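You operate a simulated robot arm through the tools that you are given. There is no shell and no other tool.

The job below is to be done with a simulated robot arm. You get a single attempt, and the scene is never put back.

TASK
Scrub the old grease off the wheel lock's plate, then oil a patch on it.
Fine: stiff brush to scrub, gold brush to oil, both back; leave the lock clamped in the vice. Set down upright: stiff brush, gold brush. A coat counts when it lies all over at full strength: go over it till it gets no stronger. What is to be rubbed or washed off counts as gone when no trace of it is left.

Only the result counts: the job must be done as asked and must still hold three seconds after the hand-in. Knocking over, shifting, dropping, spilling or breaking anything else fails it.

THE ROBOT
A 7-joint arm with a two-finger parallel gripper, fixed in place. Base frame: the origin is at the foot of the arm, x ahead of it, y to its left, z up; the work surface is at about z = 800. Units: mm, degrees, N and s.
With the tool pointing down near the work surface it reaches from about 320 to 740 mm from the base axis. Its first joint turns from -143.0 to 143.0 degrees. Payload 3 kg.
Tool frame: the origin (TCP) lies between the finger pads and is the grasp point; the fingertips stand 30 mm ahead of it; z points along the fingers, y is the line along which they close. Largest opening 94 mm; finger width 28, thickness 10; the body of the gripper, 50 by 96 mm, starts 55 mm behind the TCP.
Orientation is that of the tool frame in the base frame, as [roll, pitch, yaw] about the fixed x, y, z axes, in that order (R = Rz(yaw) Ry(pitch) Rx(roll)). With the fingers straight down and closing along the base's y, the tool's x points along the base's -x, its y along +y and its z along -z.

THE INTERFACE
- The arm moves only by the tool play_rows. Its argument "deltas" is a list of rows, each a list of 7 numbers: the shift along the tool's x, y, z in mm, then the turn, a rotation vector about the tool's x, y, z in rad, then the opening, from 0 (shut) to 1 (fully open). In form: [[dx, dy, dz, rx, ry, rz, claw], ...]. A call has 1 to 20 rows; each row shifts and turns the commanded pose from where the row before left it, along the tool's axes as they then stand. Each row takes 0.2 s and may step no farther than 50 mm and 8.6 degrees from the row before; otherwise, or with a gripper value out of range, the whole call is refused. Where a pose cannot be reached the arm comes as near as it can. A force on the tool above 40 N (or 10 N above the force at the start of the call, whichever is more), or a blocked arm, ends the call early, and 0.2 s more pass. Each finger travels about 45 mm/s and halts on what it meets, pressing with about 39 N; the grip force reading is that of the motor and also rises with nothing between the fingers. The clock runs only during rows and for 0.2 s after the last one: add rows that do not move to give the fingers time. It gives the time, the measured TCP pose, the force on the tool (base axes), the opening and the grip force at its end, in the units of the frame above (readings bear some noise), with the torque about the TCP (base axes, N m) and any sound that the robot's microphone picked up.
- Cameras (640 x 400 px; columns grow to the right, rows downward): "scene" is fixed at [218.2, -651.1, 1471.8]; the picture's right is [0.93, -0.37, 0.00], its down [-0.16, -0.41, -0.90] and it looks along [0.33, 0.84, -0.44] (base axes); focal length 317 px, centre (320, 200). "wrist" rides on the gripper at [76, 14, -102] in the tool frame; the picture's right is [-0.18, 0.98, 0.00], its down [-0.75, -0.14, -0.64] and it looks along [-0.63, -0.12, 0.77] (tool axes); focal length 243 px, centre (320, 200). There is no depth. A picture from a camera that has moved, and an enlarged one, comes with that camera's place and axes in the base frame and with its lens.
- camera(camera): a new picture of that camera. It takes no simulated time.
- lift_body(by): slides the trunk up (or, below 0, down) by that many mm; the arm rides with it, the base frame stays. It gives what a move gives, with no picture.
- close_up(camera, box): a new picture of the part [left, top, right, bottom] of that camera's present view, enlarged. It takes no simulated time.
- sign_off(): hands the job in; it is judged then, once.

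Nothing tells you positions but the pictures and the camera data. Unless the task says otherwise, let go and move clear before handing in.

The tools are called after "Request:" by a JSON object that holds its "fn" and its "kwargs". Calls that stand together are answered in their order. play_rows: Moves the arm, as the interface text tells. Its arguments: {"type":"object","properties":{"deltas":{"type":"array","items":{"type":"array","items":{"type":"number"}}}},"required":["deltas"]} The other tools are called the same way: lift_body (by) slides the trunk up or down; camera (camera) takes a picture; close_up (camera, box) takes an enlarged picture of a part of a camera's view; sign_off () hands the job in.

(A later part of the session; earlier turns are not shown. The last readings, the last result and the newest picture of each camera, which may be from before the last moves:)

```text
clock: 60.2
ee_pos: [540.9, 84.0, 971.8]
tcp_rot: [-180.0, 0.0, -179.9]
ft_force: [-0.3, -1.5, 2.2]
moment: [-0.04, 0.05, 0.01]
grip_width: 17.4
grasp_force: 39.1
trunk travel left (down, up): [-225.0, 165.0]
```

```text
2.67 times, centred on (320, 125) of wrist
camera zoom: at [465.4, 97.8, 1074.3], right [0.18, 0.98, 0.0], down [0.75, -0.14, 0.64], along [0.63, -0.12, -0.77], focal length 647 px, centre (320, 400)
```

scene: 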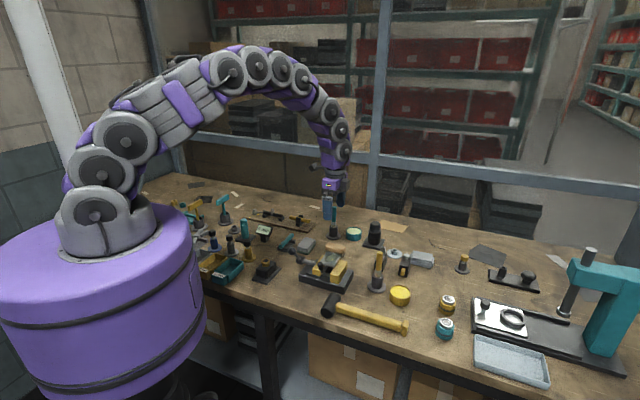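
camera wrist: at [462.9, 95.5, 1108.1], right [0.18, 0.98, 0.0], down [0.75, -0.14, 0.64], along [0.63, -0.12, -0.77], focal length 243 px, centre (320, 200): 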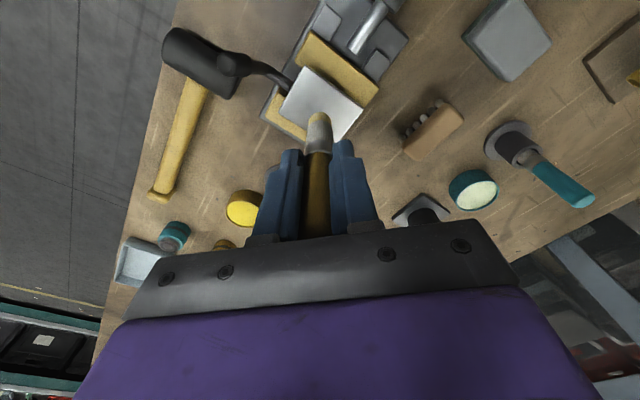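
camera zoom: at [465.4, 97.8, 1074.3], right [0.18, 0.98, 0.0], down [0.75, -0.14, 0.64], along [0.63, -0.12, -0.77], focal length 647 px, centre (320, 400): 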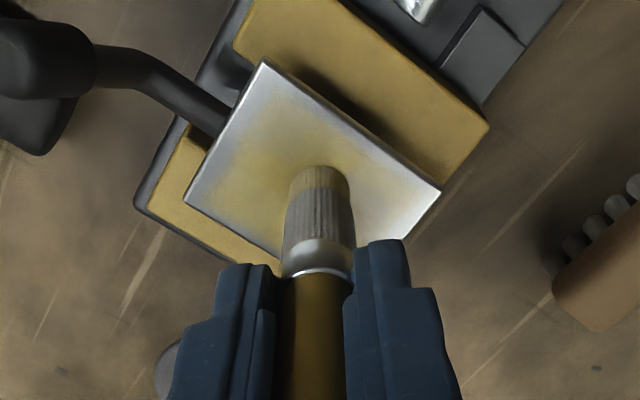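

A yellow film already spreads over much of the plate. Now I raster over the entire plate with the brush kept inside the edges.

Request:
{"fn": "play_rows", "kwargs": {"deltas": [[-9.2, -9.2, 0.4, 0, 0, 0, 0], [-7.1, 7.04, 0, 0, 0, 0, 0], [-7.1, 7.04, 0, 0, 0, 0, 0], [7.1, -7.04, 0, 0, 0, 0, 0], [7.1, -7.04, 0, 0, 0, 0, 0], [7.1, -7.04, 0, 0, 0, 0, 0], [7.1, -7.04, 0, 0, 0, 0, 0], [6.35, 6.38, 0, 0, 0, 0, 0], [-7.1, 7.04, 0, 0, 0, 0, 0], [-7.1, 7.04, 0, 0, 0, 0, 0], [-7.1, 7.04, 0, 0, 0, 0, 0], [-7.1, 7.04, 0, 0, 0, 0, 0], [5.64, 5.67, 0, 0, 0, 0, 0], [7.1, -7.04, 0, 0, 0, 0, 0], [7.1, -7.04, 0, 0, 0, 0, 0], [7.1, -7.04, 0, 0, 0, 0, 0], [7.1, -7.04, 0, 0, 0, 0, 0], [6.35, 6.38, 0, 0, 0, 0, 0]]}}

Request:
{"fn": "close_up", "kwargs": {"camera": "scene", "box": [300, 230, 356, 280]}}

Request:
{"fn": "close_up", "kwargs": {"camera": "wrist", "box": [240, 50, 400, 200]}}

```text
clock: 64.0
ee_pos: [517.5, 79.6, 972.4]
tcp_rot: [-180.0, 0.1, -179.9]
ft_force: [0.1, 0.3, 0.3]
moment: [0.0, -0.01, -0.02]
grip_width: 17.1
grasp_force: 39.6
trunk travel left (down, up): [-225.0, 165.0]
```

```text
8.00 times, centred on (328, 255) of scene
camera zoom: at [218.2, -651.1, 1471.8], right [0.93, -0.37, 0.0], down [-0.16, -0.41, -0.9], along [0.33, 0.84, -0.44], focal length 2533 px, centre (256, -240)
```

zoom: 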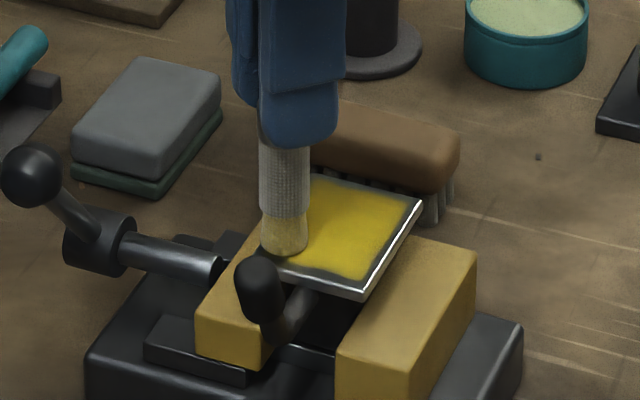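

```text
2.67 times, centred on (320, 125) of wrist
camera zoom: at [442.6, 93.6, 1074.9], right [0.18, 0.98, 0.0], down [0.75, -0.14, 0.64], along [0.63, -0.12, -0.77], focal length 647 px, centre (320, 400)
```

zoom: 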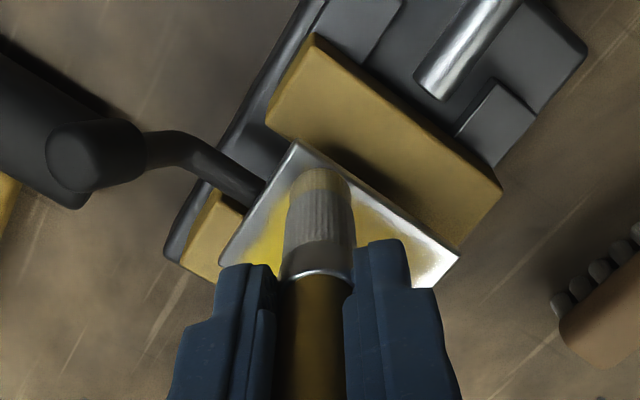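

The patch is a rectangle just inside the plate's edges. Pressure has gone low, so I press 1 mm more and raster again.

Request:
{"fn": "play_rows", "kwargs": {"deltas": [[0, 0, 1.2, 0, 0, 0, 0], [-7.1, 7.04, 0, 0, 0, 0, 0], [-7.1, 7.04, 0, 0, 0, 0, 0], [-7.1, 7.04, 0, 0, 0, 0, 0], [-7.1, 7.04, 0, 0, 0, 0, 0], [-4.94, -4.96, 0, 0, 0, 0, 0], [7.1, -7.04, 0, 0, 0, 0, 0], [7.1, -7.04, 0, 0, 0, 0, 0], [7.1, -7.04, 0, 0, 0, 0, 0], [7.1, -7.04, 0, 0, 0, 0, 0], [-4.23, -4.25, 0, 0, 0, 0, 0], [-7.1, 7.04, 0, 0, 0, 0, 0], [-7.1, 7.04, 0, 0, 0, 0, 0], [-7.1, 7.04, 0, 0, 0, 0, 0], [-7.1, 7.04, 0, 0, 0, 0, 0], [-4.94, -4.96, 0, 0, 0, 0, 0], [7.1, -7.04, 0, 0, 0, 0, 0], [7.1, -7.04, 0, 0, 0, 0, 0], [7.1, -7.04, 0, 0, 0, 0, 0], [7.1, -7.04, 0, 0, 0, 0, 0]]}}

Request:
{"fn": "close_up", "kwargs": {"camera": "scene", "box": [300, 230, 356, 280]}}

Request:
{"fn": "close_up", "kwargs": {"camera": "wrist", "box": [240, 50, 400, 200]}}

```text
clock: 68.2
ee_pos: [531.0, 63.8, 969.7]
tcp_rot: [180.0, 0.0, -179.9]
ft_force: [2.6, 1.5, 7.3]
moment: [0.16, -0.19, 0.03]
grip_width: 17.1
grasp_force: 38.7
trunk travel left (down, up): [-225.0, 165.0]
```

```text
8.00 times, centred on (328, 255) of scene
camera zoom: at [218.2, -651.1, 1471.8], right [0.93, -0.37, 0.0], down [-0.16, -0.41, -0.9], along [0.33, 0.84, -0.44], focal length 2533 px, centre (256, -240)
```

zoom: 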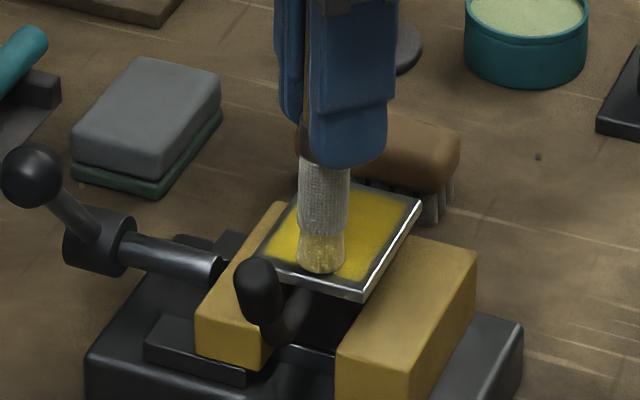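

```text
2.67 times, centred on (320, 125) of wrist
camera zoom: at [455.7, 79.0, 1071.9], right [0.18, 0.98, 0.0], down [0.75, -0.14, 0.64], along [0.63, -0.12, -0.77], focal length 647 px, centre (320, 400)
```

zoom: 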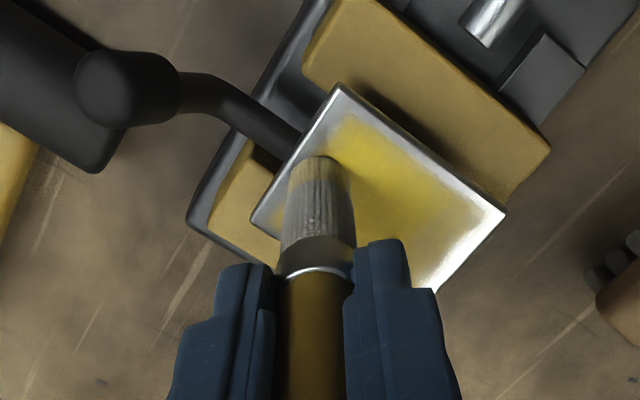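

Lifting and stepping aside to inspect the coat.

Request:
{"fn": "play_rows", "kwargs": {"deltas": [[0, 0, -15, 0, 0, 0, 0], [0, 0, -20, 0, 0, 0, 0], [0, 30, 0, 0, 0, 0, 0], [0, 45, 0, 0, 0, 0, 0], [0, 0, 0, 0, 0, 0, 0]]}}

Request:
{"fn": "close_up", "kwargs": {"camera": "scene", "box": [312, 243, 344, 271]}}

Request:
{"fn": "camera", "kwargs": {"camera": "wrist"}}

Request:
{"fn": "close_up", "kwargs": {"camera": "scene", "box": [300, 210, 370, 270]}}

```text
clock: 69.4
ee_pos: [531.8, 142.9, 1004.3]
tcp_rot: [-179.9, 0.0, -180.0]
ft_force: [0.2, 0.2, -0.5]
moment: [-0.03, -0.02, -0.02]
grip_width: 17.6
grasp_force: 38.8
trunk travel left (down, up): [-225.0, 165.0]
```

```text
14.29 times, centred on (328, 257) of scene
camera zoom: at [218.2, -651.1, 1471.8], right [0.93, -0.37, 0.0], down [-0.16, -0.41, -0.9], along [0.33, 0.84, -0.44], focal length 4523 px, centre (206, -614)
```

zoom: 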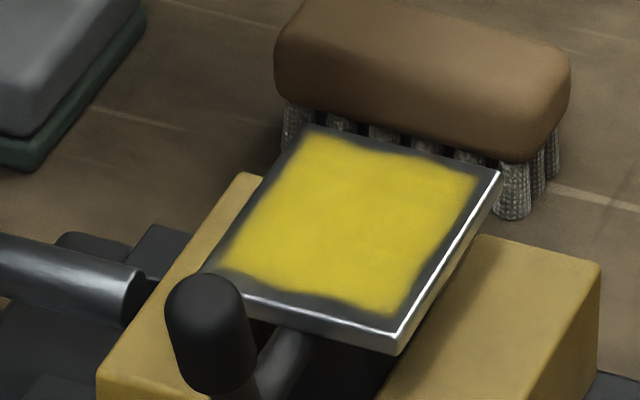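

```text
taken
camera wrist: at [456.4, 155.9, 1107.9], right [0.18, 0.98, 0.0], down [0.75, -0.14, 0.64], along [0.63, -0.12, -0.77], focal length 243 px, centre (320, 200)
```

wrist: 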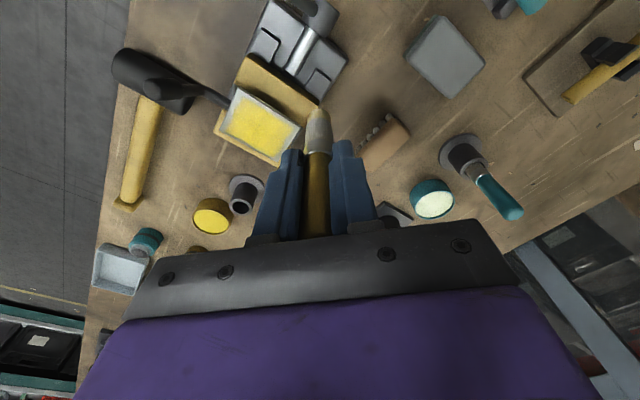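

```text
6.67 times, centred on (335, 240) of scene
camera zoom: at [218.2, -651.1, 1471.8], right [0.93, -0.37, 0.0], down [-0.16, -0.41, -0.9], along [0.33, 0.84, -0.44], focal length 2111 px, centre (220, -67)
```

zoom: 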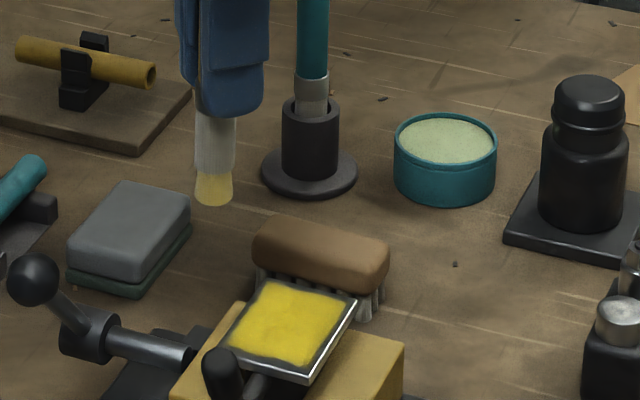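

Request:
{"fn": "close_up", "kwargs": {"camera": "wrist", "box": [205, 75, 315, 175]}}

Request:
{"fn": "close_up", "kwargs": {"camera": "scene", "box": [318, 248, 340, 268]}}

```text
4.00 times, centred on (260, 125) of wrist
camera zoom: at [456.4, 155.9, 1107.9], right [0.18, 0.98, 0.0], down [0.75, -0.14, 0.64], along [0.63, -0.12, -0.77], focal length 970 px, centre (560, 500)
```

zoom: 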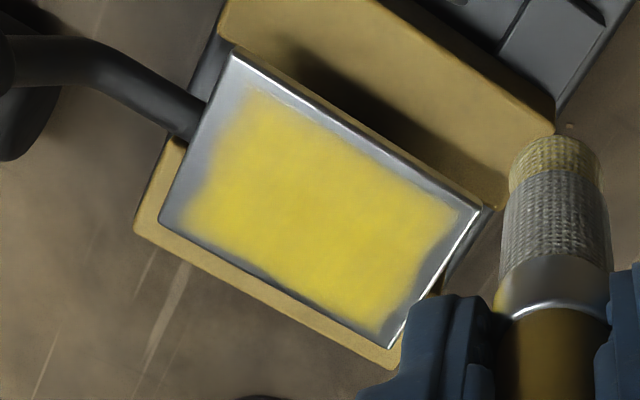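

```text
16.00 times, centred on (329, 258) of scene
camera zoom: at [218.2, -651.1, 1471.8], right [0.93, -0.37, 0.0], down [-0.16, -0.41, -0.9], along [0.33, 0.84, -0.44], focal length 5066 px, centre (176, -728)
```

zoom: 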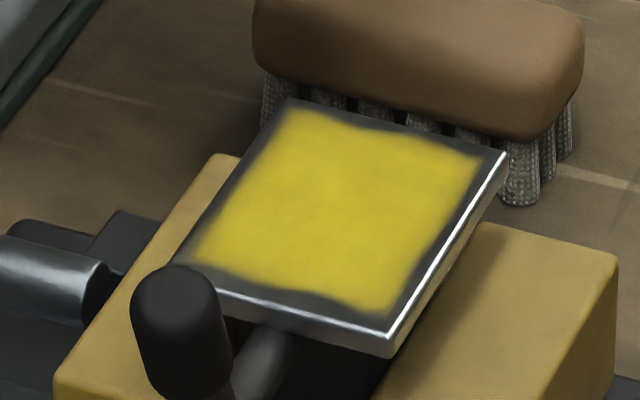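

The coat looks rich and nearly even, with slightly softer edges. I'll go over the whole patch again, edges included, and compare strength.

Request:
{"fn": "play_rows", "kwargs": {"deltas": [[9.05, -32.55, 0, 0, 0, 0, 0], [9.05, -32.55, 0, 0, 0, 0, 0], [0, 0, 20, 0, 0, 0, 0], [0, 0, 13, 0, 0, 0, 0], [0, 0, 2.2, 0, 0, 0, 0], [-7.46, 7.4, 0, 0, 0, 0, 0], [-7.46, 7.4, 0, 0, 0, 0, 0], [-7.46, 7.4, 0, 0, 0, 0, 0], [-7.46, 7.4, 0, 0, 0, 0, 0], [-4.94, -4.96, 0, 0, 0, 0, 0], [7.46, -7.4, 0, 0, 0, 0, 0], [7.46, -7.4, 0, 0, 0, 0, 0], [7.46, -7.4, 0, 0, 0, 0, 0], [7.46, -7.4, 0, 0, 0, 0, 0], [-4.94, -4.96, 0, 0, 0, 0, 0], [-7.46, 7.4, 0, 0, 0, 0, 0], [-7.46, 7.4, 0, 0, 0, 0, 0], [-7.46, 7.4, 0, 0, 0, 0, 0], [-7.46, 7.4, 0, 0, 0, 0, 0]]}}

Request:
{"fn": "close_up", "kwargs": {"camera": "scene", "box": [300, 230, 356, 280]}}

```text
clock: 73.4
ee_pos: [552.5, 94.8, 970.0]
tcp_rot: [-179.9, -0.1, -179.9]
ft_force: [0.5, -0.2, -0.3]
moment: [-0.02, 0.0, -0.01]
grip_width: 17.3
grasp_force: 39.3
trunk travel left (down, up): [-225.0, 165.0]
```

```text
8.00 times, centred on (328, 255) of scene
camera zoom: at [218.2, -651.1, 1471.8], right [0.93, -0.37, 0.0], down [-0.16, -0.41, -0.9], along [0.33, 0.84, -0.44], focal length 2533 px, centre (256, -240)
```

zoom: 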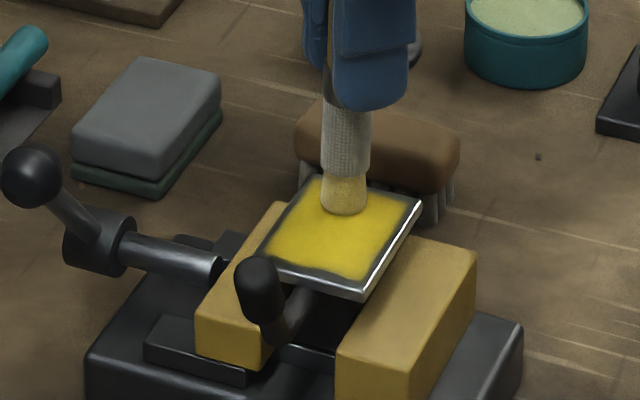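

No pressure at the moment, so I lower until I feel contact again before continuing.

Request:
{"fn": "play_rows", "kwargs": {"deltas": [[0, 0, 1, 0, 0, 0, 0], [0, 0, 0, 0, 0, 0, 0]]}}

Request:
{"fn": "play_rows", "kwargs": {"deltas": [[0, 0, 1, 0, 0, 0, 0], [0, 0, 0, 0, 0, 0, 0]]}}

```text
clock: 74.0
ee_pos: [551.7, 94.6, 969.2]
tcp_rot: [180.0, 0.1, -179.9]
ft_force: [-0.3, 0.9, 4.5]
moment: [0.08, -0.02, -0.01]
grip_width: 17.2
grasp_force: 39.2
trunk travel left (down, up): [-225.0, 165.0]
```

```text
clock: 74.6
ee_pos: [553.5, 94.4, 969.4]
tcp_rot: [180.0, 0.1, -179.8]
ft_force: [-0.7, 0.5, 15.7]
moment: [0.01, -0.01, -0.03]
grip_width: 17.5
grasp_force: 38.9
trunk travel left (down, up): [-225.0, 165.0]
```

15 N contact: good. Full raster now over the +s half and back.

Request:
{"fn": "play_rows", "kwargs": {"deltas": [[-4.94, -4.96, 0, 0, 0, 0, 0], [7.46, -7.4, 0, 0, 0, 0, 0], [7.46, -7.4, 0, 0, 0, 0, 0], [7.46, -7.4, 0, 0, 0, 0, 0], [7.46, -7.4, 0, 0, 0, 0, 0], [-4.94, -4.96, 0, 0, 0, 0, 0], [-7.46, 7.4, 0, 0, 0, 0, 0], [-7.46, 7.4, 0, 0, 0, 0, 0], [-7.46, 7.4, 0, 0, 0, 0, 0], [-7.46, 7.4, 0, 0, 0, 0, 0], [4.94, 4.96, 0, 0, 0, 0, 0], [7.46, -7.4, 0, 0, 0, 0, 0], [7.46, -7.4, 0, 0, 0, 0, 0], [7.46, -7.4, 0, 0, 0, 0, 0], [7.46, -7.4, 0, 0, 0, 0, 0], [4.94, 4.96, 0, 0, 0, 0, 0], [-7.46, 7.4, 0, 0, 0, 0, 0], [-7.46, 7.4, 0, 0, 0, 0, 0], [-7.46, 7.4, 0, 0, 0, 0, 0], [-7.46, 7.4, 0, 0, 0, 0, 0]]}}

Request:
{"fn": "play_rows", "kwargs": {"deltas": [[4.94, 4.96, 0.5, 0, 0, 0, 0], [7.46, -7.4, 0, 0, 0, 0, 0], [7.46, -7.4, 0, 0, 0, 0, 0], [7.46, -7.4, 0, 0, 0, 0, 0], [7.46, -7.4, 0, 0, 0, 0, 0], [4.94, 4.96, 0, 0, 0, 0, 0], [-7.46, 7.4, 0, 0, 0, 0, 0], [-7.46, 7.4, 0, 0, 0, 0, 0], [-7.46, 7.4, 0, 0, 0, 0, 0], [-7.46, 7.4, 0, 0, 0, 0, 0], [-4.94, -4.96, 0, 0, 0, 0, 0], [7.46, -7.4, 0, 0, 0, 0, 0], [7.46, -7.4, 0, 0, 0, 0, 0], [7.46, -7.4, 0, 0, 0, 0, 0], [7.46, -7.4, 0, 0, 0, 0, 0], [-4.94, -4.96, 0, 0, 0, 0, 0], [-7.46, 7.4, 0, 0, 0, 0, 0], [-7.46, 7.4, 0, 0, 0, 0, 0]]}}

Request:
{"fn": "close_up", "kwargs": {"camera": "scene", "box": [300, 230, 356, 280]}}

```text
clock: 78.8
ee_pos: [553.4, 93.8, 967.8]
tcp_rot: [-180.0, 0.0, -179.9]
ft_force: [-0.1, 0.3, 0.2]
moment: [-0.01, 0.01, -0.01]
grip_width: 17.1
grasp_force: 39.3
trunk travel left (down, up): [-225.0, 165.0]
```

```text
clock: 82.6
ee_pos: [539.1, 79.6, 967.4]
tcp_rot: [180.0, 0.0, 179.9]
ft_force: [0.5, 0.2, -0.4]
moment: [-0.03, -0.05, -0.03]
grip_width: 16.7
grasp_force: 38.8
trunk travel left (down, up): [-225.0, 165.0]
```

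```text
8.00 times, centred on (328, 255) of scene
camera zoom: at [218.2, -651.1, 1471.8], right [0.93, -0.37, 0.0], down [-0.16, -0.41, -0.9], along [0.33, 0.84, -0.44], focal length 2533 px, centre (256, -240)
```

zoom: 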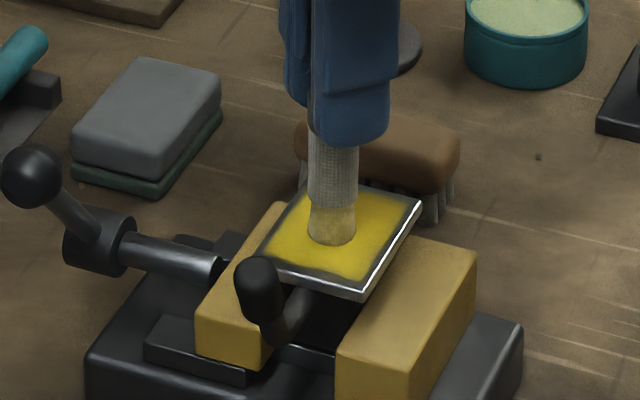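

Contact has faded again (the handle creeps in the grip). I'll feel for contact and make another pass with a tiny downward feed.

Request:
{"fn": "play_rows", "kwargs": {"deltas": [[0, 0, 1, 0, 0, 0, 0], [0, 0, 0, 0, 0, 0, 0]]}}

Request:
{"fn": "play_rows", "kwargs": {"deltas": [[0, 0, 0.6, 0, 0, 0, 0], [0, 0, 0, 0, 0, 0, 0]]}}

```text
clock: 83.2
ee_pos: [538.5, 78.1, 966.3]
tcp_rot: [-180.0, 0.1, -179.9]
ft_force: [-0.7, 0.9, 10.0]
moment: [0.02, 0.02, -0.03]
grip_width: 16.7
grasp_force: 39.7
trunk travel left (down, up): [-225.0, 165.0]
```

```text
clock: 83.8
ee_pos: [537.7, 78.6, 966.7]
tcp_rot: [179.9, 0.1, -179.8]
ft_force: [1.3, 1.3, 20.9]
moment: [0.07, -0.13, -0.01]
grip_width: 16.7
grasp_force: 39.1
trunk travel left (down, up): [-225.0, 165.0]
```

Request:
{"fn": "play_rows", "kwargs": {"deltas": [[11.3, 11.3, 0.05, 0, 0, 0, 0], [6.2, -6.15, 0.05, 0, 0, 0, 0], [6.2, -6.15, 0.05, 0, 0, 0, 0], [-7.46, 7.4, 0.05, 0, 0, 0, 0], [-7.46, 7.4, 0.05, 0, 0, 0, 0], [-7.46, 7.4, 0.05, 0, 0, 0, 0], [-7.46, 7.4, 0.05, 0, 0, 0, 0], [-4.94, -4.96, 0.05, 0, 0, 0, 0], [7.46, -7.4, 0.05, 0, 0, 0, 0], [7.46, -7.4, 0.05, 0, 0, 0, 0], [7.46, -7.4, 0.05, 0, 0, 0, 0], [7.46, -7.4, 0.05, 0, 0, 0, 0]]}}

Request:
{"fn": "play_rows", "kwargs": {"deltas": [[-4.94, -4.96, 0.1, 0, 0, 0, 0], [-7.46, 7.4, 0.05, 0, 0, 0, 0], [-7.46, 7.4, 0.05, 0, 0, 0, 0], [-7.46, 7.4, 0.05, 0, 0, 0, 0], [-7.46, 7.4, 0.05, 0, 0, 0, 0], [-4.94, -4.96, 0.05, 0, 0, 0, 0], [7.46, -7.4, 0.05, 0, 0, 0, 0], [7.46, -7.4, 0.05, 0, 0, 0, 0], [7.46, -7.4, 0.05, 0, 0, 0, 0], [7.46, -7.4, 0.05, 0, 0, 0, 0]]}}

Request:
{"fn": "play_rows", "kwargs": {"deltas": [[-4.94, -4.96, 0.1, 0, 0, 0, 0], [-7.46, 7.4, 0.05, 0, 0, 0, 0], [-7.46, 7.4, 0.05, 0, 0, 0, 0], [-7.46, 7.4, 0.05, 0, 0, 0, 0], [-7.46, 7.4, 0.05, 0, 0, 0, 0]]}}

Request:
{"fn": "close_up", "kwargs": {"camera": "scene", "box": [300, 230, 356, 280]}}

```text
clock: 86.4
ee_pos: [517.2, 72.2, 964.2]
tcp_rot: [-180.0, 0.2, -179.8]
ft_force: [3.1, 6.7, 32.5]
moment: [0.88, -0.45, 0.02]
grip_width: 16.4
grasp_force: 39.0
trunk travel left (down, up): [-225.0, 165.0]
```

```text
clock: 88.6
ee_pos: [528.2, 63.1, 963.9]
tcp_rot: [179.9, 0.1, 180.0]
ft_force: [1.7, 3.0, 14.9]
moment: [0.3, -0.19, 0.0]
grip_width: 16.2
grasp_force: 39.0
trunk travel left (down, up): [-225.0, 165.0]
```

```text
clock: 89.8
ee_pos: [562.5, 86.8, 964.6]
tcp_rot: [179.9, 0.2, -179.9]
ft_force: [-1.4, -3.4, 10.6]
moment: [-0.29, 0.16, 0.02]
grip_width: 16.2
grasp_force: 39.1
trunk travel left (down, up): [-225.0, 165.0]
```

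```text
8.00 times, centred on (328, 255) of scene
camera zoom: at [218.2, -651.1, 1471.8], right [0.93, -0.37, 0.0], down [-0.16, -0.41, -0.9], along [0.33, 0.84, -0.44], focal length 2533 px, centre (256, -240)
```

zoom: 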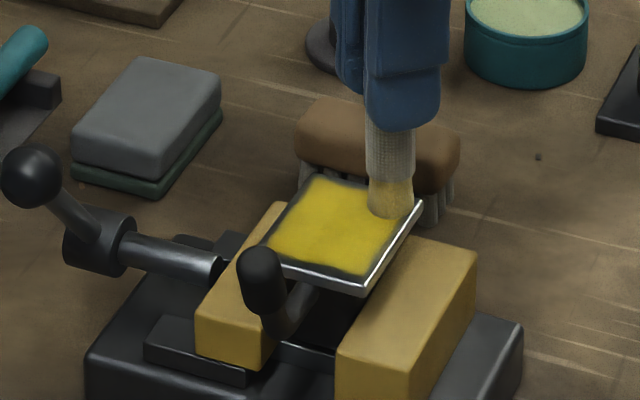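

The lock's lever/plate looks slightly tilted under this corner pressure; I lift off right away and check whether it returns.

Request:
{"fn": "play_rows", "kwargs": {"deltas": [[0, 0, -10, 0, 0, 0, 0], [0, 0, -25, 0, 0, 0, 0], [5, 40, 0, 0, 0, 0, 0], [20, 40, 0, 0, 0, 0, 0], [0, 0, 0, 0, 0, 0, 0]]}}

Request:
{"fn": "close_up", "kwargs": {"camera": "scene", "box": [300, 230, 356, 280]}}

Request:
{"fn": "close_up", "kwargs": {"camera": "scene", "box": [312, 243, 344, 271]}}

Request:
{"fn": "camera", "kwargs": {"camera": "wrist"}}

```text
clock: 91.0
ee_pos: [537.7, 168.0, 997.6]
tcp_rot: [179.9, 0.0, -180.0]
ft_force: [0.2, 0.6, -0.9]
moment: [0.05, 0.02, 0.01]
grip_width: 16.1
grasp_force: 38.9
trunk travel left (down, up): [-225.0, 165.0]
```

```text
8.00 times, centred on (328, 255) of scene
camera zoom: at [218.2, -651.1, 1471.8], right [0.93, -0.37, 0.0], down [-0.16, -0.41, -0.9], along [0.33, 0.84, -0.44], focal length 2533 px, centre (256, -240)
```

zoom: 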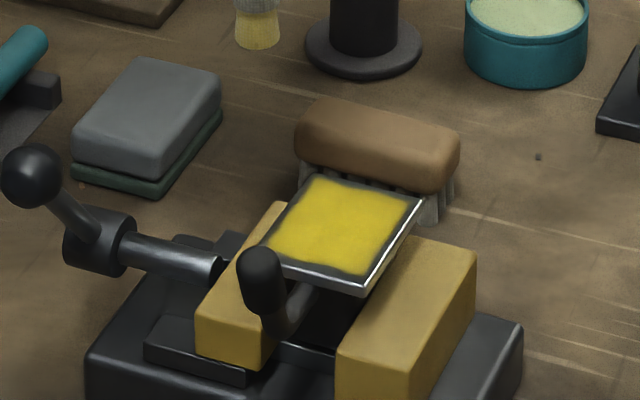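

```text
14.29 times, centred on (328, 257) of scene
camera zoom: at [218.2, -651.1, 1471.8], right [0.93, -0.37, 0.0], down [-0.16, -0.41, -0.9], along [0.33, 0.84, -0.44], focal length 4523 px, centre (206, -614)
```

zoom: 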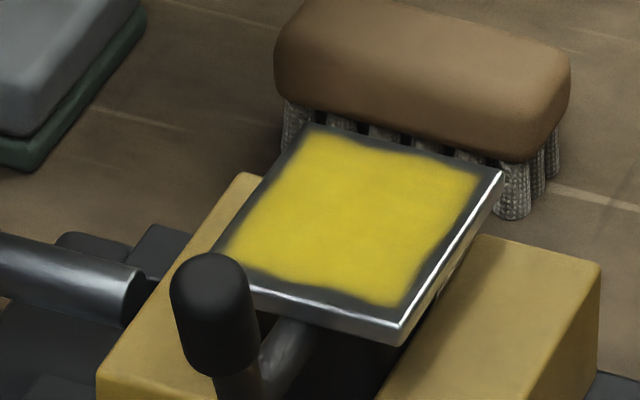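

```text
taken
camera wrist: at [464.2, 181.8, 1100.9], right [0.18, 0.98, 0.0], down [0.75, -0.14, 0.64], along [0.63, -0.12, -0.77], focal length 243 px, centre (320, 200)
```

wrist: 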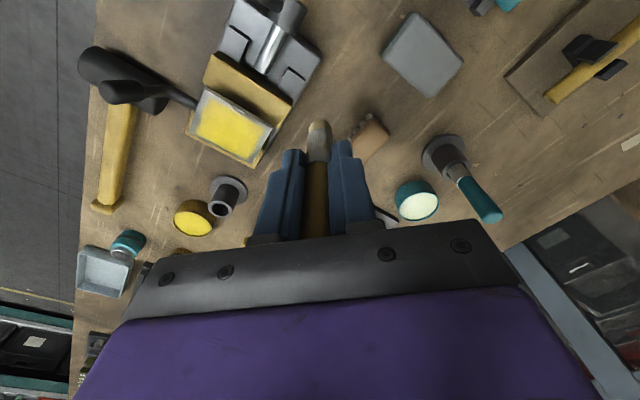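

Request:
{"fn": "close_up", "kwargs": {"camera": "scene", "box": [318, 248, 340, 268]}}

Request:
{"fn": "close_up", "kwargs": {"camera": "wrist", "box": [165, 60, 295, 175]}}

Request:
{"fn": "close_up", "kwargs": {"camera": "scene", "box": [300, 210, 330, 240]}}

```text
16.00 times, centred on (329, 258) of scene
camera zoom: at [218.2, -651.1, 1471.8], right [0.93, -0.37, 0.0], down [-0.16, -0.41, -0.9], along [0.33, 0.84, -0.44], focal length 5066 px, centre (176, -728)
```

zoom: 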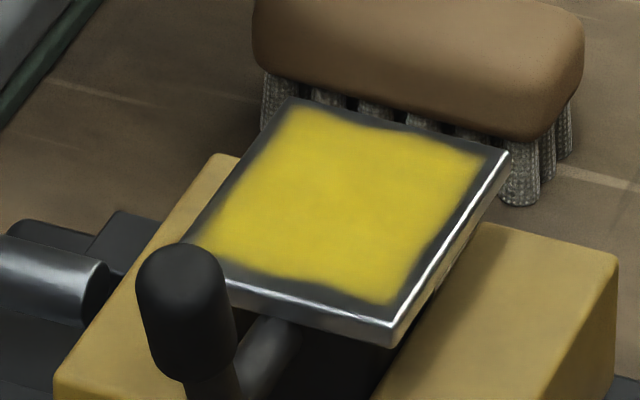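

```text
3.48 times, centred on (230, 118) of wrist
camera zoom: at [464.2, 181.8, 1100.9], right [0.18, 0.98, 0.0], down [0.75, -0.14, 0.64], along [0.63, -0.12, -0.77], focal length 844 px, centre (633, 487)
```

zoom: 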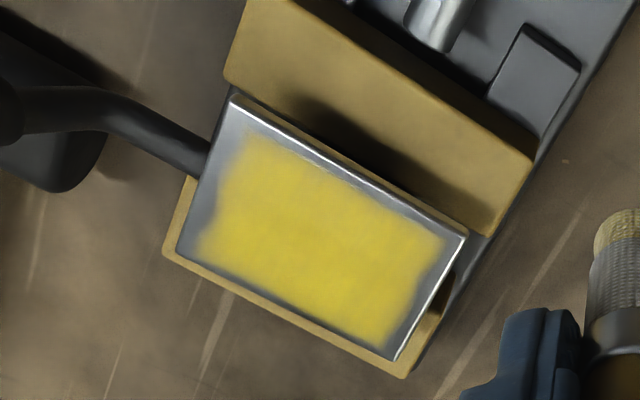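

```text
13.33 times, centred on (315, 225) of scene
camera zoom: at [218.2, -651.1, 1471.8], right [0.93, -0.37, 0.0], down [-0.16, -0.41, -0.9], along [0.33, 0.84, -0.44], focal length 4222 px, centre (387, -133)
```

zoom: 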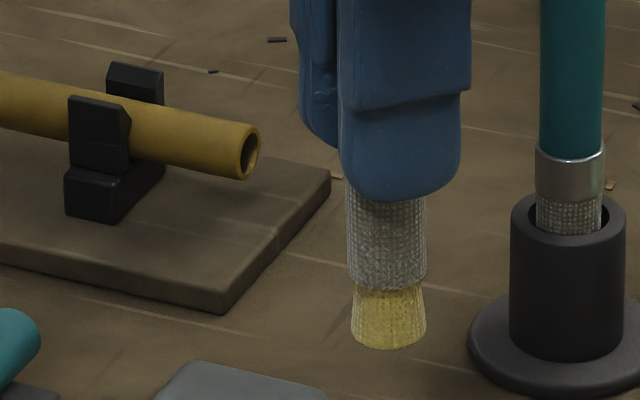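

The lock is still clamped but its A–D side rose ~2 mm (about 2° tilt). I'll make a gentle pass along that near edge, which both finishes the coat there and nudges the plate back level.

Request:
{"fn": "play_rows", "kwargs": {"deltas": [[8.23, -31.2, 0, 0, 0, 0, 0], [8.23, -31.2, 0, 0, 0, 0, 0], [8.23, -31.3, 0, 0, 0, 0, 0], [0, 0, 15, 0, 0, 0, 0], [0, 0, 11, 0, 0, 0, 0], [0, 0, 0, 0, 0, 0, 0]]}}

Request:
{"fn": "close_up", "kwargs": {"camera": "scene", "box": [300, 230, 356, 280]}}

Request:
{"fn": "close_up", "kwargs": {"camera": "wrist", "box": [240, 50, 400, 200]}}

```text
clock: 92.4
ee_pos: [514.3, 74.1, 971.6]
tcp_rot: [-179.9, 0.1, -179.9]
ft_force: [0.2, 0.1, -0.5]
moment: [-0.02, 0.0, 0.03]
grip_width: 16.1
grasp_force: 38.7
trunk travel left (down, up): [-225.0, 165.0]
```

```text
8.00 times, centred on (328, 255) of scene
camera zoom: at [218.2, -651.1, 1471.8], right [0.93, -0.37, 0.0], down [-0.16, -0.41, -0.9], along [0.33, 0.84, -0.44], focal length 2533 px, centre (256, -240)
```

zoom: 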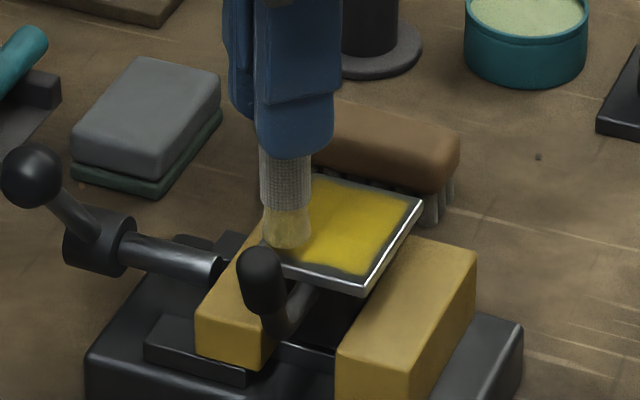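

```text
2.67 times, centred on (320, 125) of wrist
camera zoom: at [438.7, 87.8, 1074.6], right [0.18, 0.98, 0.0], down [0.75, -0.14, 0.64], along [0.63, -0.12, -0.77], focal length 647 px, centre (320, 400)
```

zoom: 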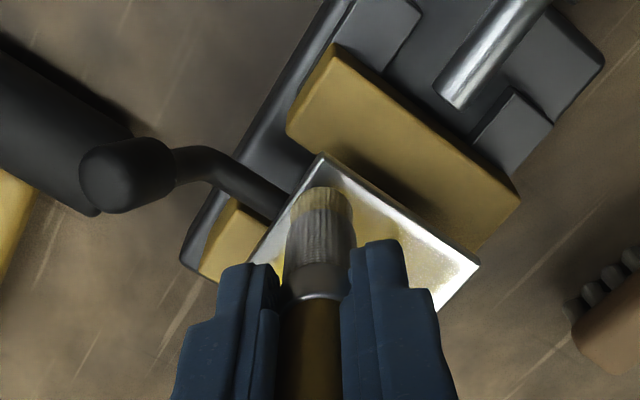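

Request:
{"fn": "play_rows", "kwargs": {"deltas": [[-8.46, -8.51, 1.5, 0, 0, 0, 0], [0, 0, 1, 0, 0, 0, 0], [0, 0, 0, 0, 0, 0, 0]]}}

Request:
{"fn": "play_rows", "kwargs": {"deltas": [[0, 0, 1, 0, 0, 0, 0], [0, 0, 0, 0, 0, 0, 0]]}}

Request:
{"fn": "play_rows", "kwargs": {"deltas": [[0, 0, 1, 0, 0, 0, 0], [0, 0, 0, 0, 0, 0, 0]]}}

Request:
{"fn": "close_up", "kwargs": {"camera": "scene", "box": [300, 230, 356, 280]}}

```text
clock: 93.2
ee_pos: [524.0, 65.3, 969.1]
tcp_rot: [-180.0, 0.0, -180.0]
ft_force: [-0.7, 0.0, -0.3]
moment: [0.0, -0.01, 0.02]
grip_width: 16.2
grasp_force: 39.3
trunk travel left (down, up): [-225.0, 165.0]
```

```text
clock: 93.8
ee_pos: [523.1, 66.2, 968.7]
tcp_rot: [-180.0, -0.1, -179.8]
ft_force: [0.2, 0.2, -1.2]
moment: [-0.04, 0.02, 0.0]
grip_width: 16.2
grasp_force: 38.9
trunk travel left (down, up): [-225.0, 165.0]
```

```text
clock: 94.4
ee_pos: [522.9, 65.7, 967.8]
tcp_rot: [180.0, 0.1, -179.9]
ft_force: [0.0, -0.4, -0.2]
moment: [0.0, 0.02, 0.02]
grip_width: 16.3
grasp_force: 39.1
trunk travel left (down, up): [-225.0, 165.0]
```

```text
8.00 times, centred on (328, 255) of scene
camera zoom: at [218.2, -651.1, 1471.8], right [0.93, -0.37, 0.0], down [-0.16, -0.41, -0.9], along [0.33, 0.84, -0.44], focal length 2533 px, centre (256, -240)
```

zoom: 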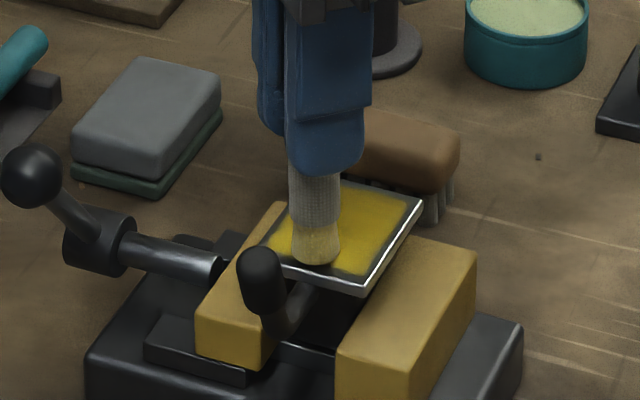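

Request:
{"fn": "play_rows", "kwargs": {"deltas": [[0, 0, 1, 0, 0, 0, 0], [0, 0, 0, 0, 0, 0, 0]]}}

Request:
{"fn": "play_rows", "kwargs": {"deltas": [[0, 0, 0.7, 0, 0, 0, 0], [0, 0, 0, 0, 0, 0, 0]]}}

Request:
{"fn": "play_rows", "kwargs": {"deltas": [[0, 0, 0.7, 0, 0, 0, 0], [0, 0, 0, 0, 0, 0, 0]]}}

Request:
{"fn": "close_up", "kwargs": {"camera": "scene", "box": [300, 230, 356, 280]}}

```text
clock: 95.0
ee_pos: [523.5, 66.0, 967.0]
tcp_rot: [-179.9, 0.0, -179.9]
ft_force: [-0.1, -0.4, -0.8]
moment: [0.02, -0.03, -0.03]
grip_width: 16.1
grasp_force: 38.7
trunk travel left (down, up): [-225.0, 165.0]
```

```text
clock: 95.6
ee_pos: [523.0, 65.2, 966.0]
tcp_rot: [180.0, 0.0, -179.9]
ft_force: [0.2, 0.3, 0.2]
moment: [0.0, -0.03, 0.0]
grip_width: 16.0
grasp_force: 39.5
trunk travel left (down, up): [-225.0, 165.0]
```

```text
clock: 96.2
ee_pos: [523.3, 65.6, 966.1]
tcp_rot: [-180.0, -0.1, -179.9]
ft_force: [0.6, 1.0, -0.9]
moment: [0.01, -0.02, -0.05]
grip_width: 16.3
grasp_force: 38.7
trunk travel left (down, up): [-225.0, 165.0]
```

```text
8.00 times, centred on (328, 255) of scene
camera zoom: at [218.2, -651.1, 1471.8], right [0.93, -0.37, 0.0], down [-0.16, -0.41, -0.9], along [0.33, 0.84, -0.44], focal length 2533 px, centre (256, -240)
```

zoom: 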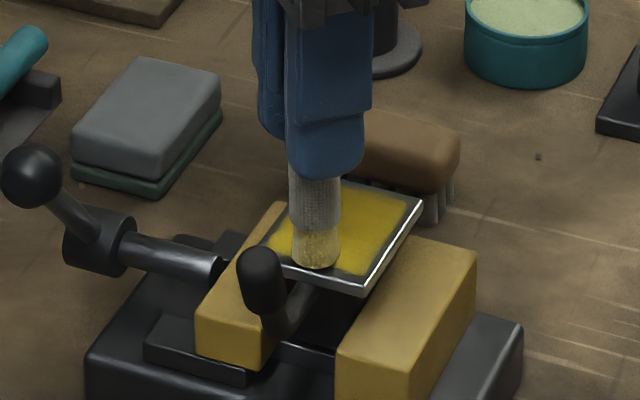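

Request:
{"fn": "play_rows", "kwargs": {"deltas": [[0, 0, 0.8, 0, 0, 0, 0], [0, 0, 0, 0, 0, 0, 0]]}}

Request:
{"fn": "play_rows", "kwargs": {"deltas": [[0, 0, 0.8, 0, 0, 0, 0], [0, 0, 0, 0, 0, 0, 0]]}}

Request:
{"fn": "close_up", "kwargs": {"camera": "scene", "box": [300, 230, 356, 280]}}

```text
clock: 96.8
ee_pos: [521.8, 66.7, 963.6]
tcp_rot: [180.0, 0.0, -179.9]
ft_force: [-0.3, 0.2, 1.3]
moment: [-0.05, 0.02, 0.02]
grip_width: 16.1
grasp_force: 39.1
trunk travel left (down, up): [-225.0, 165.0]
```

```text
clock: 97.4
ee_pos: [522.2, 65.9, 964.2]
tcp_rot: [-180.0, 0.0, -179.9]
ft_force: [0.0, 0.1, 1.4]
moment: [-0.06, 0.06, 0.01]
grip_width: 16.3
grasp_force: 39.3
trunk travel left (down, up): [-225.0, 165.0]
```

```text
8.00 times, centred on (328, 255) of scene
camera zoom: at [218.2, -651.1, 1471.8], right [0.93, -0.37, 0.0], down [-0.16, -0.41, -0.9], along [0.33, 0.84, -0.44], focal length 2533 px, centre (256, -240)
```

zoom: 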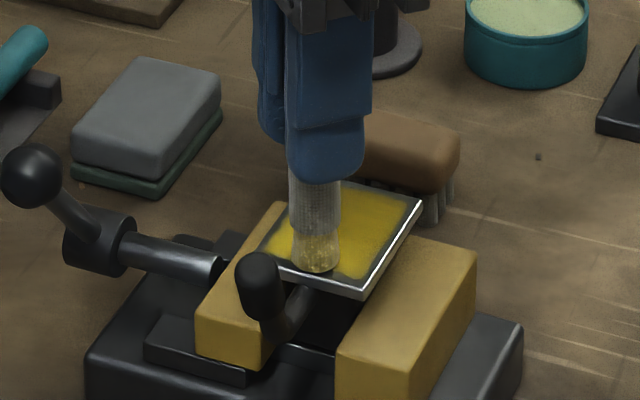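

The plate is easing back level with only ~1.4 N. One more small step and compare against the original picture.

Request:
{"fn": "play_rows", "kwargs": {"deltas": [[0, 0, 0.6, 0, 0, 0, 0], [0, 0, 0, 0, 0, 0, 0]]}}

Request:
{"fn": "close_up", "kwargs": {"camera": "scene", "box": [318, 248, 340, 268]}}

```text
clock: 98.0
ee_pos: [522.4, 66.0, 963.5]
tcp_rot: [-180.0, 0.0, -179.9]
ft_force: [-1.4, -1.0, 2.4]
moment: [-0.04, 0.09, 0.01]
grip_width: 16.1
grasp_force: 39.0
trunk travel left (down, up): [-225.0, 165.0]
```

```text
16.00 times, centred on (329, 258) of scene
camera zoom: at [218.2, -651.1, 1471.8], right [0.93, -0.37, 0.0], down [-0.16, -0.41, -0.9], along [0.33, 0.84, -0.44], focal length 5066 px, centre (176, -728)
```

zoom: 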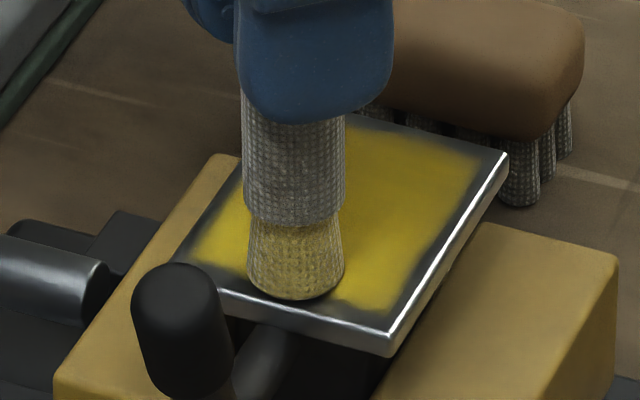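

The plate is level again, matching the original picture. Lifting straight off and verifying.

Request:
{"fn": "play_rows", "kwargs": {"deltas": [[0, 0, -2, 0, 0, 0, 0], [0, 0, -10, 0, 0, 0, 0], [0, 0, -25, 0, 0, 0, 0], [5, 40, 0, 0, 0, 0, 0], [5, 45, 0, 0, 0, 0, 0], [0, 0, 0, 0, 0, 0, 0]]}}

Request:
{"fn": "close_up", "kwargs": {"camera": "scene", "box": [318, 248, 340, 268]}}

Request:
{"fn": "camera", "kwargs": {"camera": "wrist"}}

```text
clock: 99.4
ee_pos: [513.5, 150.3, 998.8]
tcp_rot: [180.0, -0.1, 180.0]
ft_force: [-0.3, 0.1, -1.4]
moment: [-0.01, -0.04, -0.02]
grip_width: 16.1
grasp_force: 38.7
trunk travel left (down, up): [-225.0, 165.0]
```

```text
16.00 times, centred on (329, 258) of scene
camera zoom: at [218.2, -651.1, 1471.8], right [0.93, -0.37, 0.0], down [-0.16, -0.41, -0.9], along [0.33, 0.84, -0.44], focal length 5066 px, centre (176, -728)
```

zoom: 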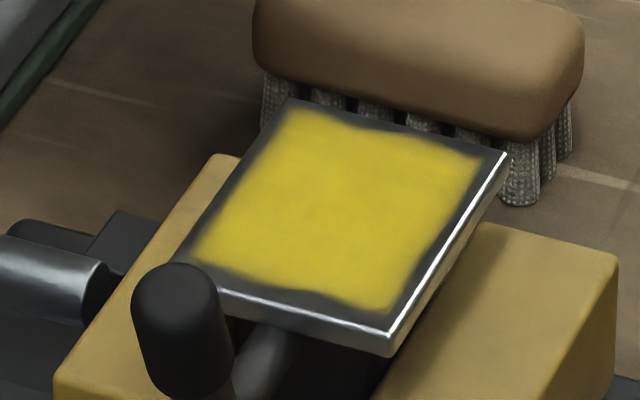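

```text
taken
camera wrist: at [438.0, 164.6, 1101.6], right [0.18, 0.98, 0.0], down [0.75, -0.14, 0.64], along [0.63, -0.12, -0.77], focal length 243 px, centre (320, 200)
```

wrist: 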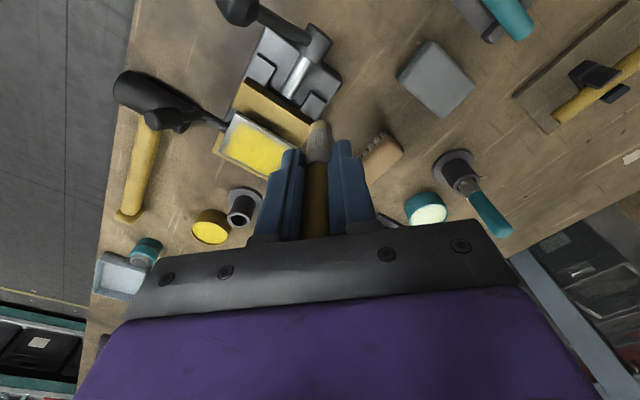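

Request:
{"fn": "close_up", "kwargs": {"camera": "wrist", "box": [210, 100, 340, 200]}}

Request:
{"fn": "close_up", "kwargs": {"camera": "scene", "box": [285, 205, 335, 245]}}

```text
4.00 times, centred on (275, 150) of wrist
camera zoom: at [438.0, 164.6, 1101.6], right [0.18, 0.98, 0.0], down [0.75, -0.14, 0.64], along [0.63, -0.12, -0.77], focal length 970 px, centre (500, 400)
```

zoom: 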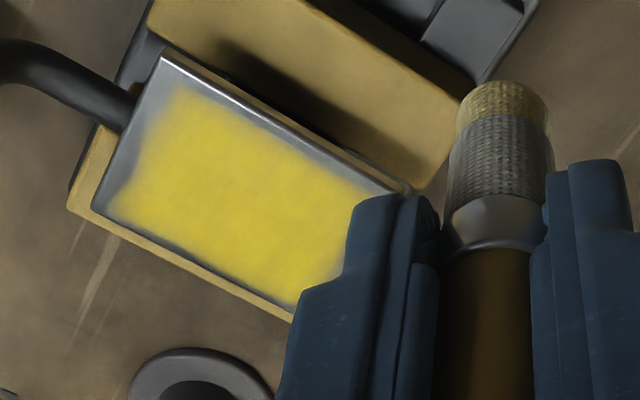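

```text
10.00 times, centred on (310, 225) of scene
camera zoom: at [218.2, -651.1, 1471.8], right [0.93, -0.37, 0.0], down [-0.16, -0.41, -0.9], along [0.33, 0.84, -0.44], focal length 3166 px, centre (420, -50)
```

zoom: 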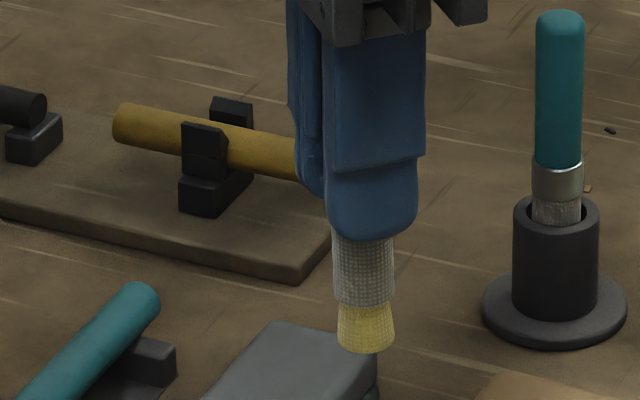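

The coat is even and at full strength, the margin outside it doesn't take oil, and the plate is level. Now I take the gold brush back over its holder cup, staying high.

Request:
{"fn": "play_rows", "kwargs": {"deltas": [[0, 0, -15, 0, 0, 0, 0], [-30.24, -30.2, 0, 0, 0, 0, 0], [-30.24, -30.2, 0, 0, 0, 0, 0], [-30.24, -30.2, 0, 0, 0, 0, 0], [-30.24, -30.2, 0, 0, 0, 0, 0], [-30.24, -30.2, 0, 0, 0, 0, 0], [0, 0, 25, 0, 0, 0, 0], [0, 0, 20, 0, 0, 0, 0], [0, 0, 0, 0, 0, 0, 0]]}}

Request:
{"fn": "camera", "kwargs": {"camera": "wrist"}}

Request:
{"fn": "close_up", "kwargs": {"camera": "wrist", "box": [260, 40, 380, 180]}}

Request:
{"fn": "close_up", "kwargs": {"camera": "scene", "box": [350, 235, 410, 295]}}

```text
clock: 101.4
ee_pos: [662.7, -1.1, 969.4]
tcp_rot: [179.9, 0.0, -179.9]
ft_force: [-0.5, 0.3, -0.1]
moment: [0.02, 0.05, 0.01]
grip_width: 16.2
grasp_force: 39.1
trunk travel left (down, up): [-225.0, 165.0]
```

```text
taken
camera wrist: at [588.4, 13.1, 1073.1], right [0.18, 0.98, 0.0], down [0.75, -0.14, 0.64], along [0.63, -0.12, -0.77], focal length 243 px, centre (320, 200)
```

wrist: 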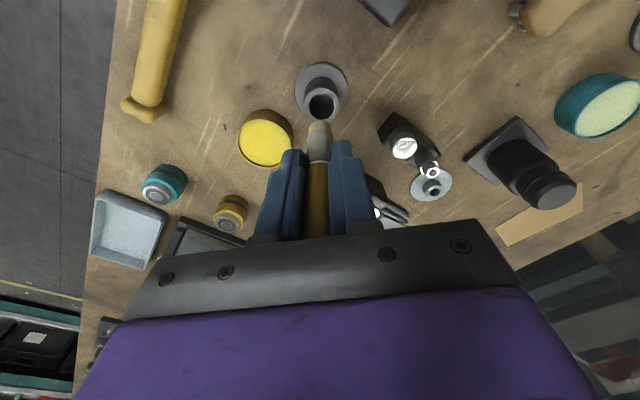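

```text
2.86 times, centred on (320, 110) of wrist
camera zoom: at [588.4, 13.1, 1073.1], right [0.18, 0.98, 0.0], down [0.75, -0.14, 0.64], along [0.63, -0.12, -0.77], focal length 693 px, centre (320, 457)
```

zoom: 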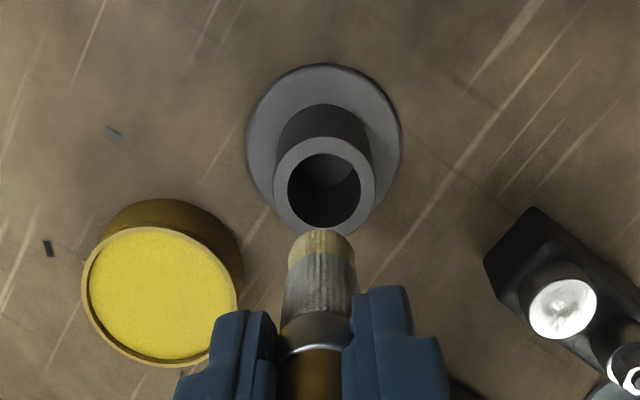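

```text
6.67 times, centred on (380, 265) of scene
camera zoom: at [218.2, -651.1, 1471.8], right [0.93, -0.37, 0.0], down [-0.16, -0.41, -0.9], along [0.33, 0.84, -0.44], focal length 2111 px, centre (-80, -233)
```

zoom: 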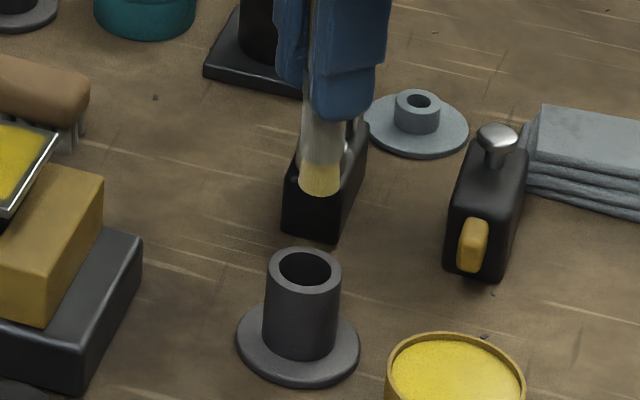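

Comparing tip and hole in both views, the tip needs to shift about 2.5 mm toward -x. I correct and lower to just above the rim for another look.

Request:
{"fn": "play_rows", "kwargs": {"deltas": [[2.5, 0.5, 20, 0, 0, 0, 0], [0, 0, 18, 0, 0, 0, 0], [0, 0, 0, 0, 0, 0, 0]]}}

Request:
{"fn": "close_up", "kwargs": {"camera": "wrist", "box": [280, 50, 360, 150]}}

Request:
{"fn": "close_up", "kwargs": {"camera": "scene", "box": [356, 250, 392, 286]}}

```text
clock: 102.2
ee_pos: [659.8, 0.1, 933.9]
tcp_rot: [180.0, 0.1, -179.9]
ft_force: [-0.5, 0.1, -1.0]
moment: [0.01, 0.0, 0.01]
grip_width: 16.2
grasp_force: 39.5
trunk travel left (down, up): [-225.0, 165.0]
```

```text
4.00 times, centred on (320, 100) of wrist
camera zoom: at [585.1, 14.0, 1036.1], right [0.18, 0.98, 0.0], down [0.75, -0.14, 0.64], along [0.63, -0.12, -0.77], focal length 970 px, centre (320, 600)
```

zoom: 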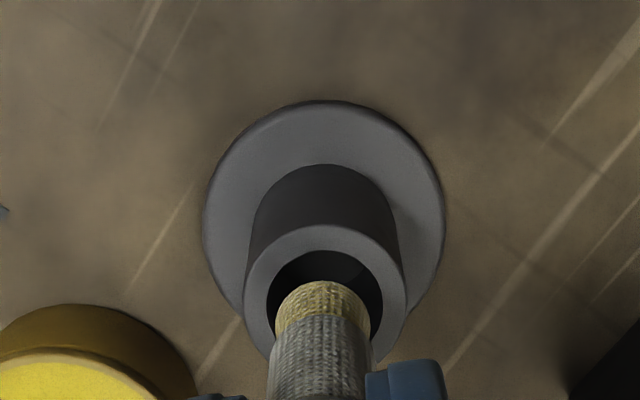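

```text
11.11 times, centred on (374, 268) of scene
camera zoom: at [218.2, -651.1, 1471.8], right [0.93, -0.37, 0.0], down [-0.16, -0.41, -0.9], along [0.33, 0.84, -0.44], focal length 3518 px, centre (-280, -556)
```

zoom: 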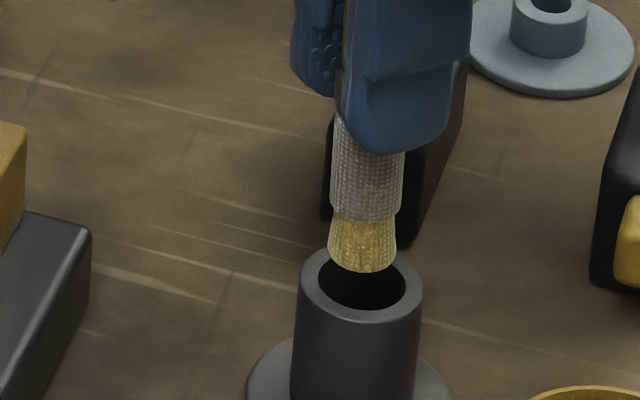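

Now tip and hole agree within a millimetre. Small correction and then slowly lowering in, watching side forces.

Request:
{"fn": "play_rows", "kwargs": {"deltas": [[-0.7, -0.5, 4, 0, 0, 0, 0], [0, 0, 5, 0, 0, 0, 0], [0, 0, 4, 0, 0, 0, 0], [0, 0, 0, 0, 0, 0, 0]]}}

Request:
{"fn": "close_up", "kwargs": {"camera": "wrist", "box": [280, 50, 360, 150]}}

Request:
{"fn": "close_up", "kwargs": {"camera": "scene", "box": [356, 250, 392, 286]}}

```text
clock: 103.2
ee_pos: [662.1, -0.0, 919.2]
tcp_rot: [179.9, -0.1, -179.9]
ft_force: [0.1, 0.2, -0.4]
moment: [0.0, 0.05, 0.03]
grip_width: 16.4
grasp_force: 39.7
trunk travel left (down, up): [-225.0, 165.0]
```

```text
4.00 times, centred on (320, 100) of wrist
camera zoom: at [586.4, 13.4, 1022.4], right [0.18, 0.98, 0.0], down [0.75, -0.14, 0.64], along [0.63, -0.12, -0.77], focal length 970 px, centre (320, 600)
```

zoom: 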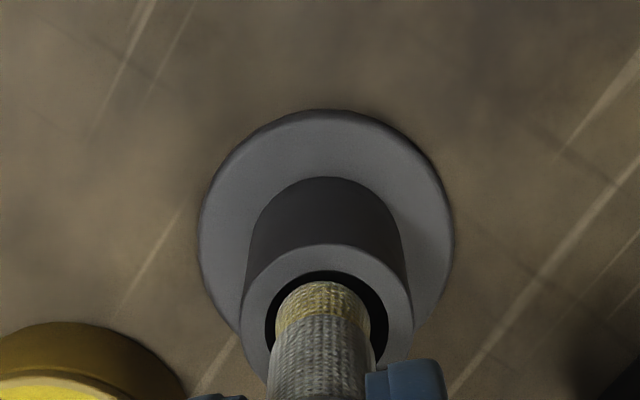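

```text
11.11 times, centred on (374, 268) of scene
camera zoom: at [218.2, -651.1, 1471.8], right [0.93, -0.37, 0.0], down [-0.16, -0.41, -0.9], along [0.33, 0.84, -0.44], focal length 3518 px, centre (-280, -556)
```

zoom: 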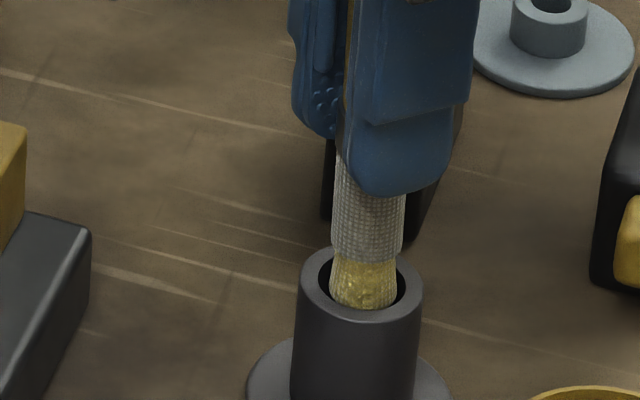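

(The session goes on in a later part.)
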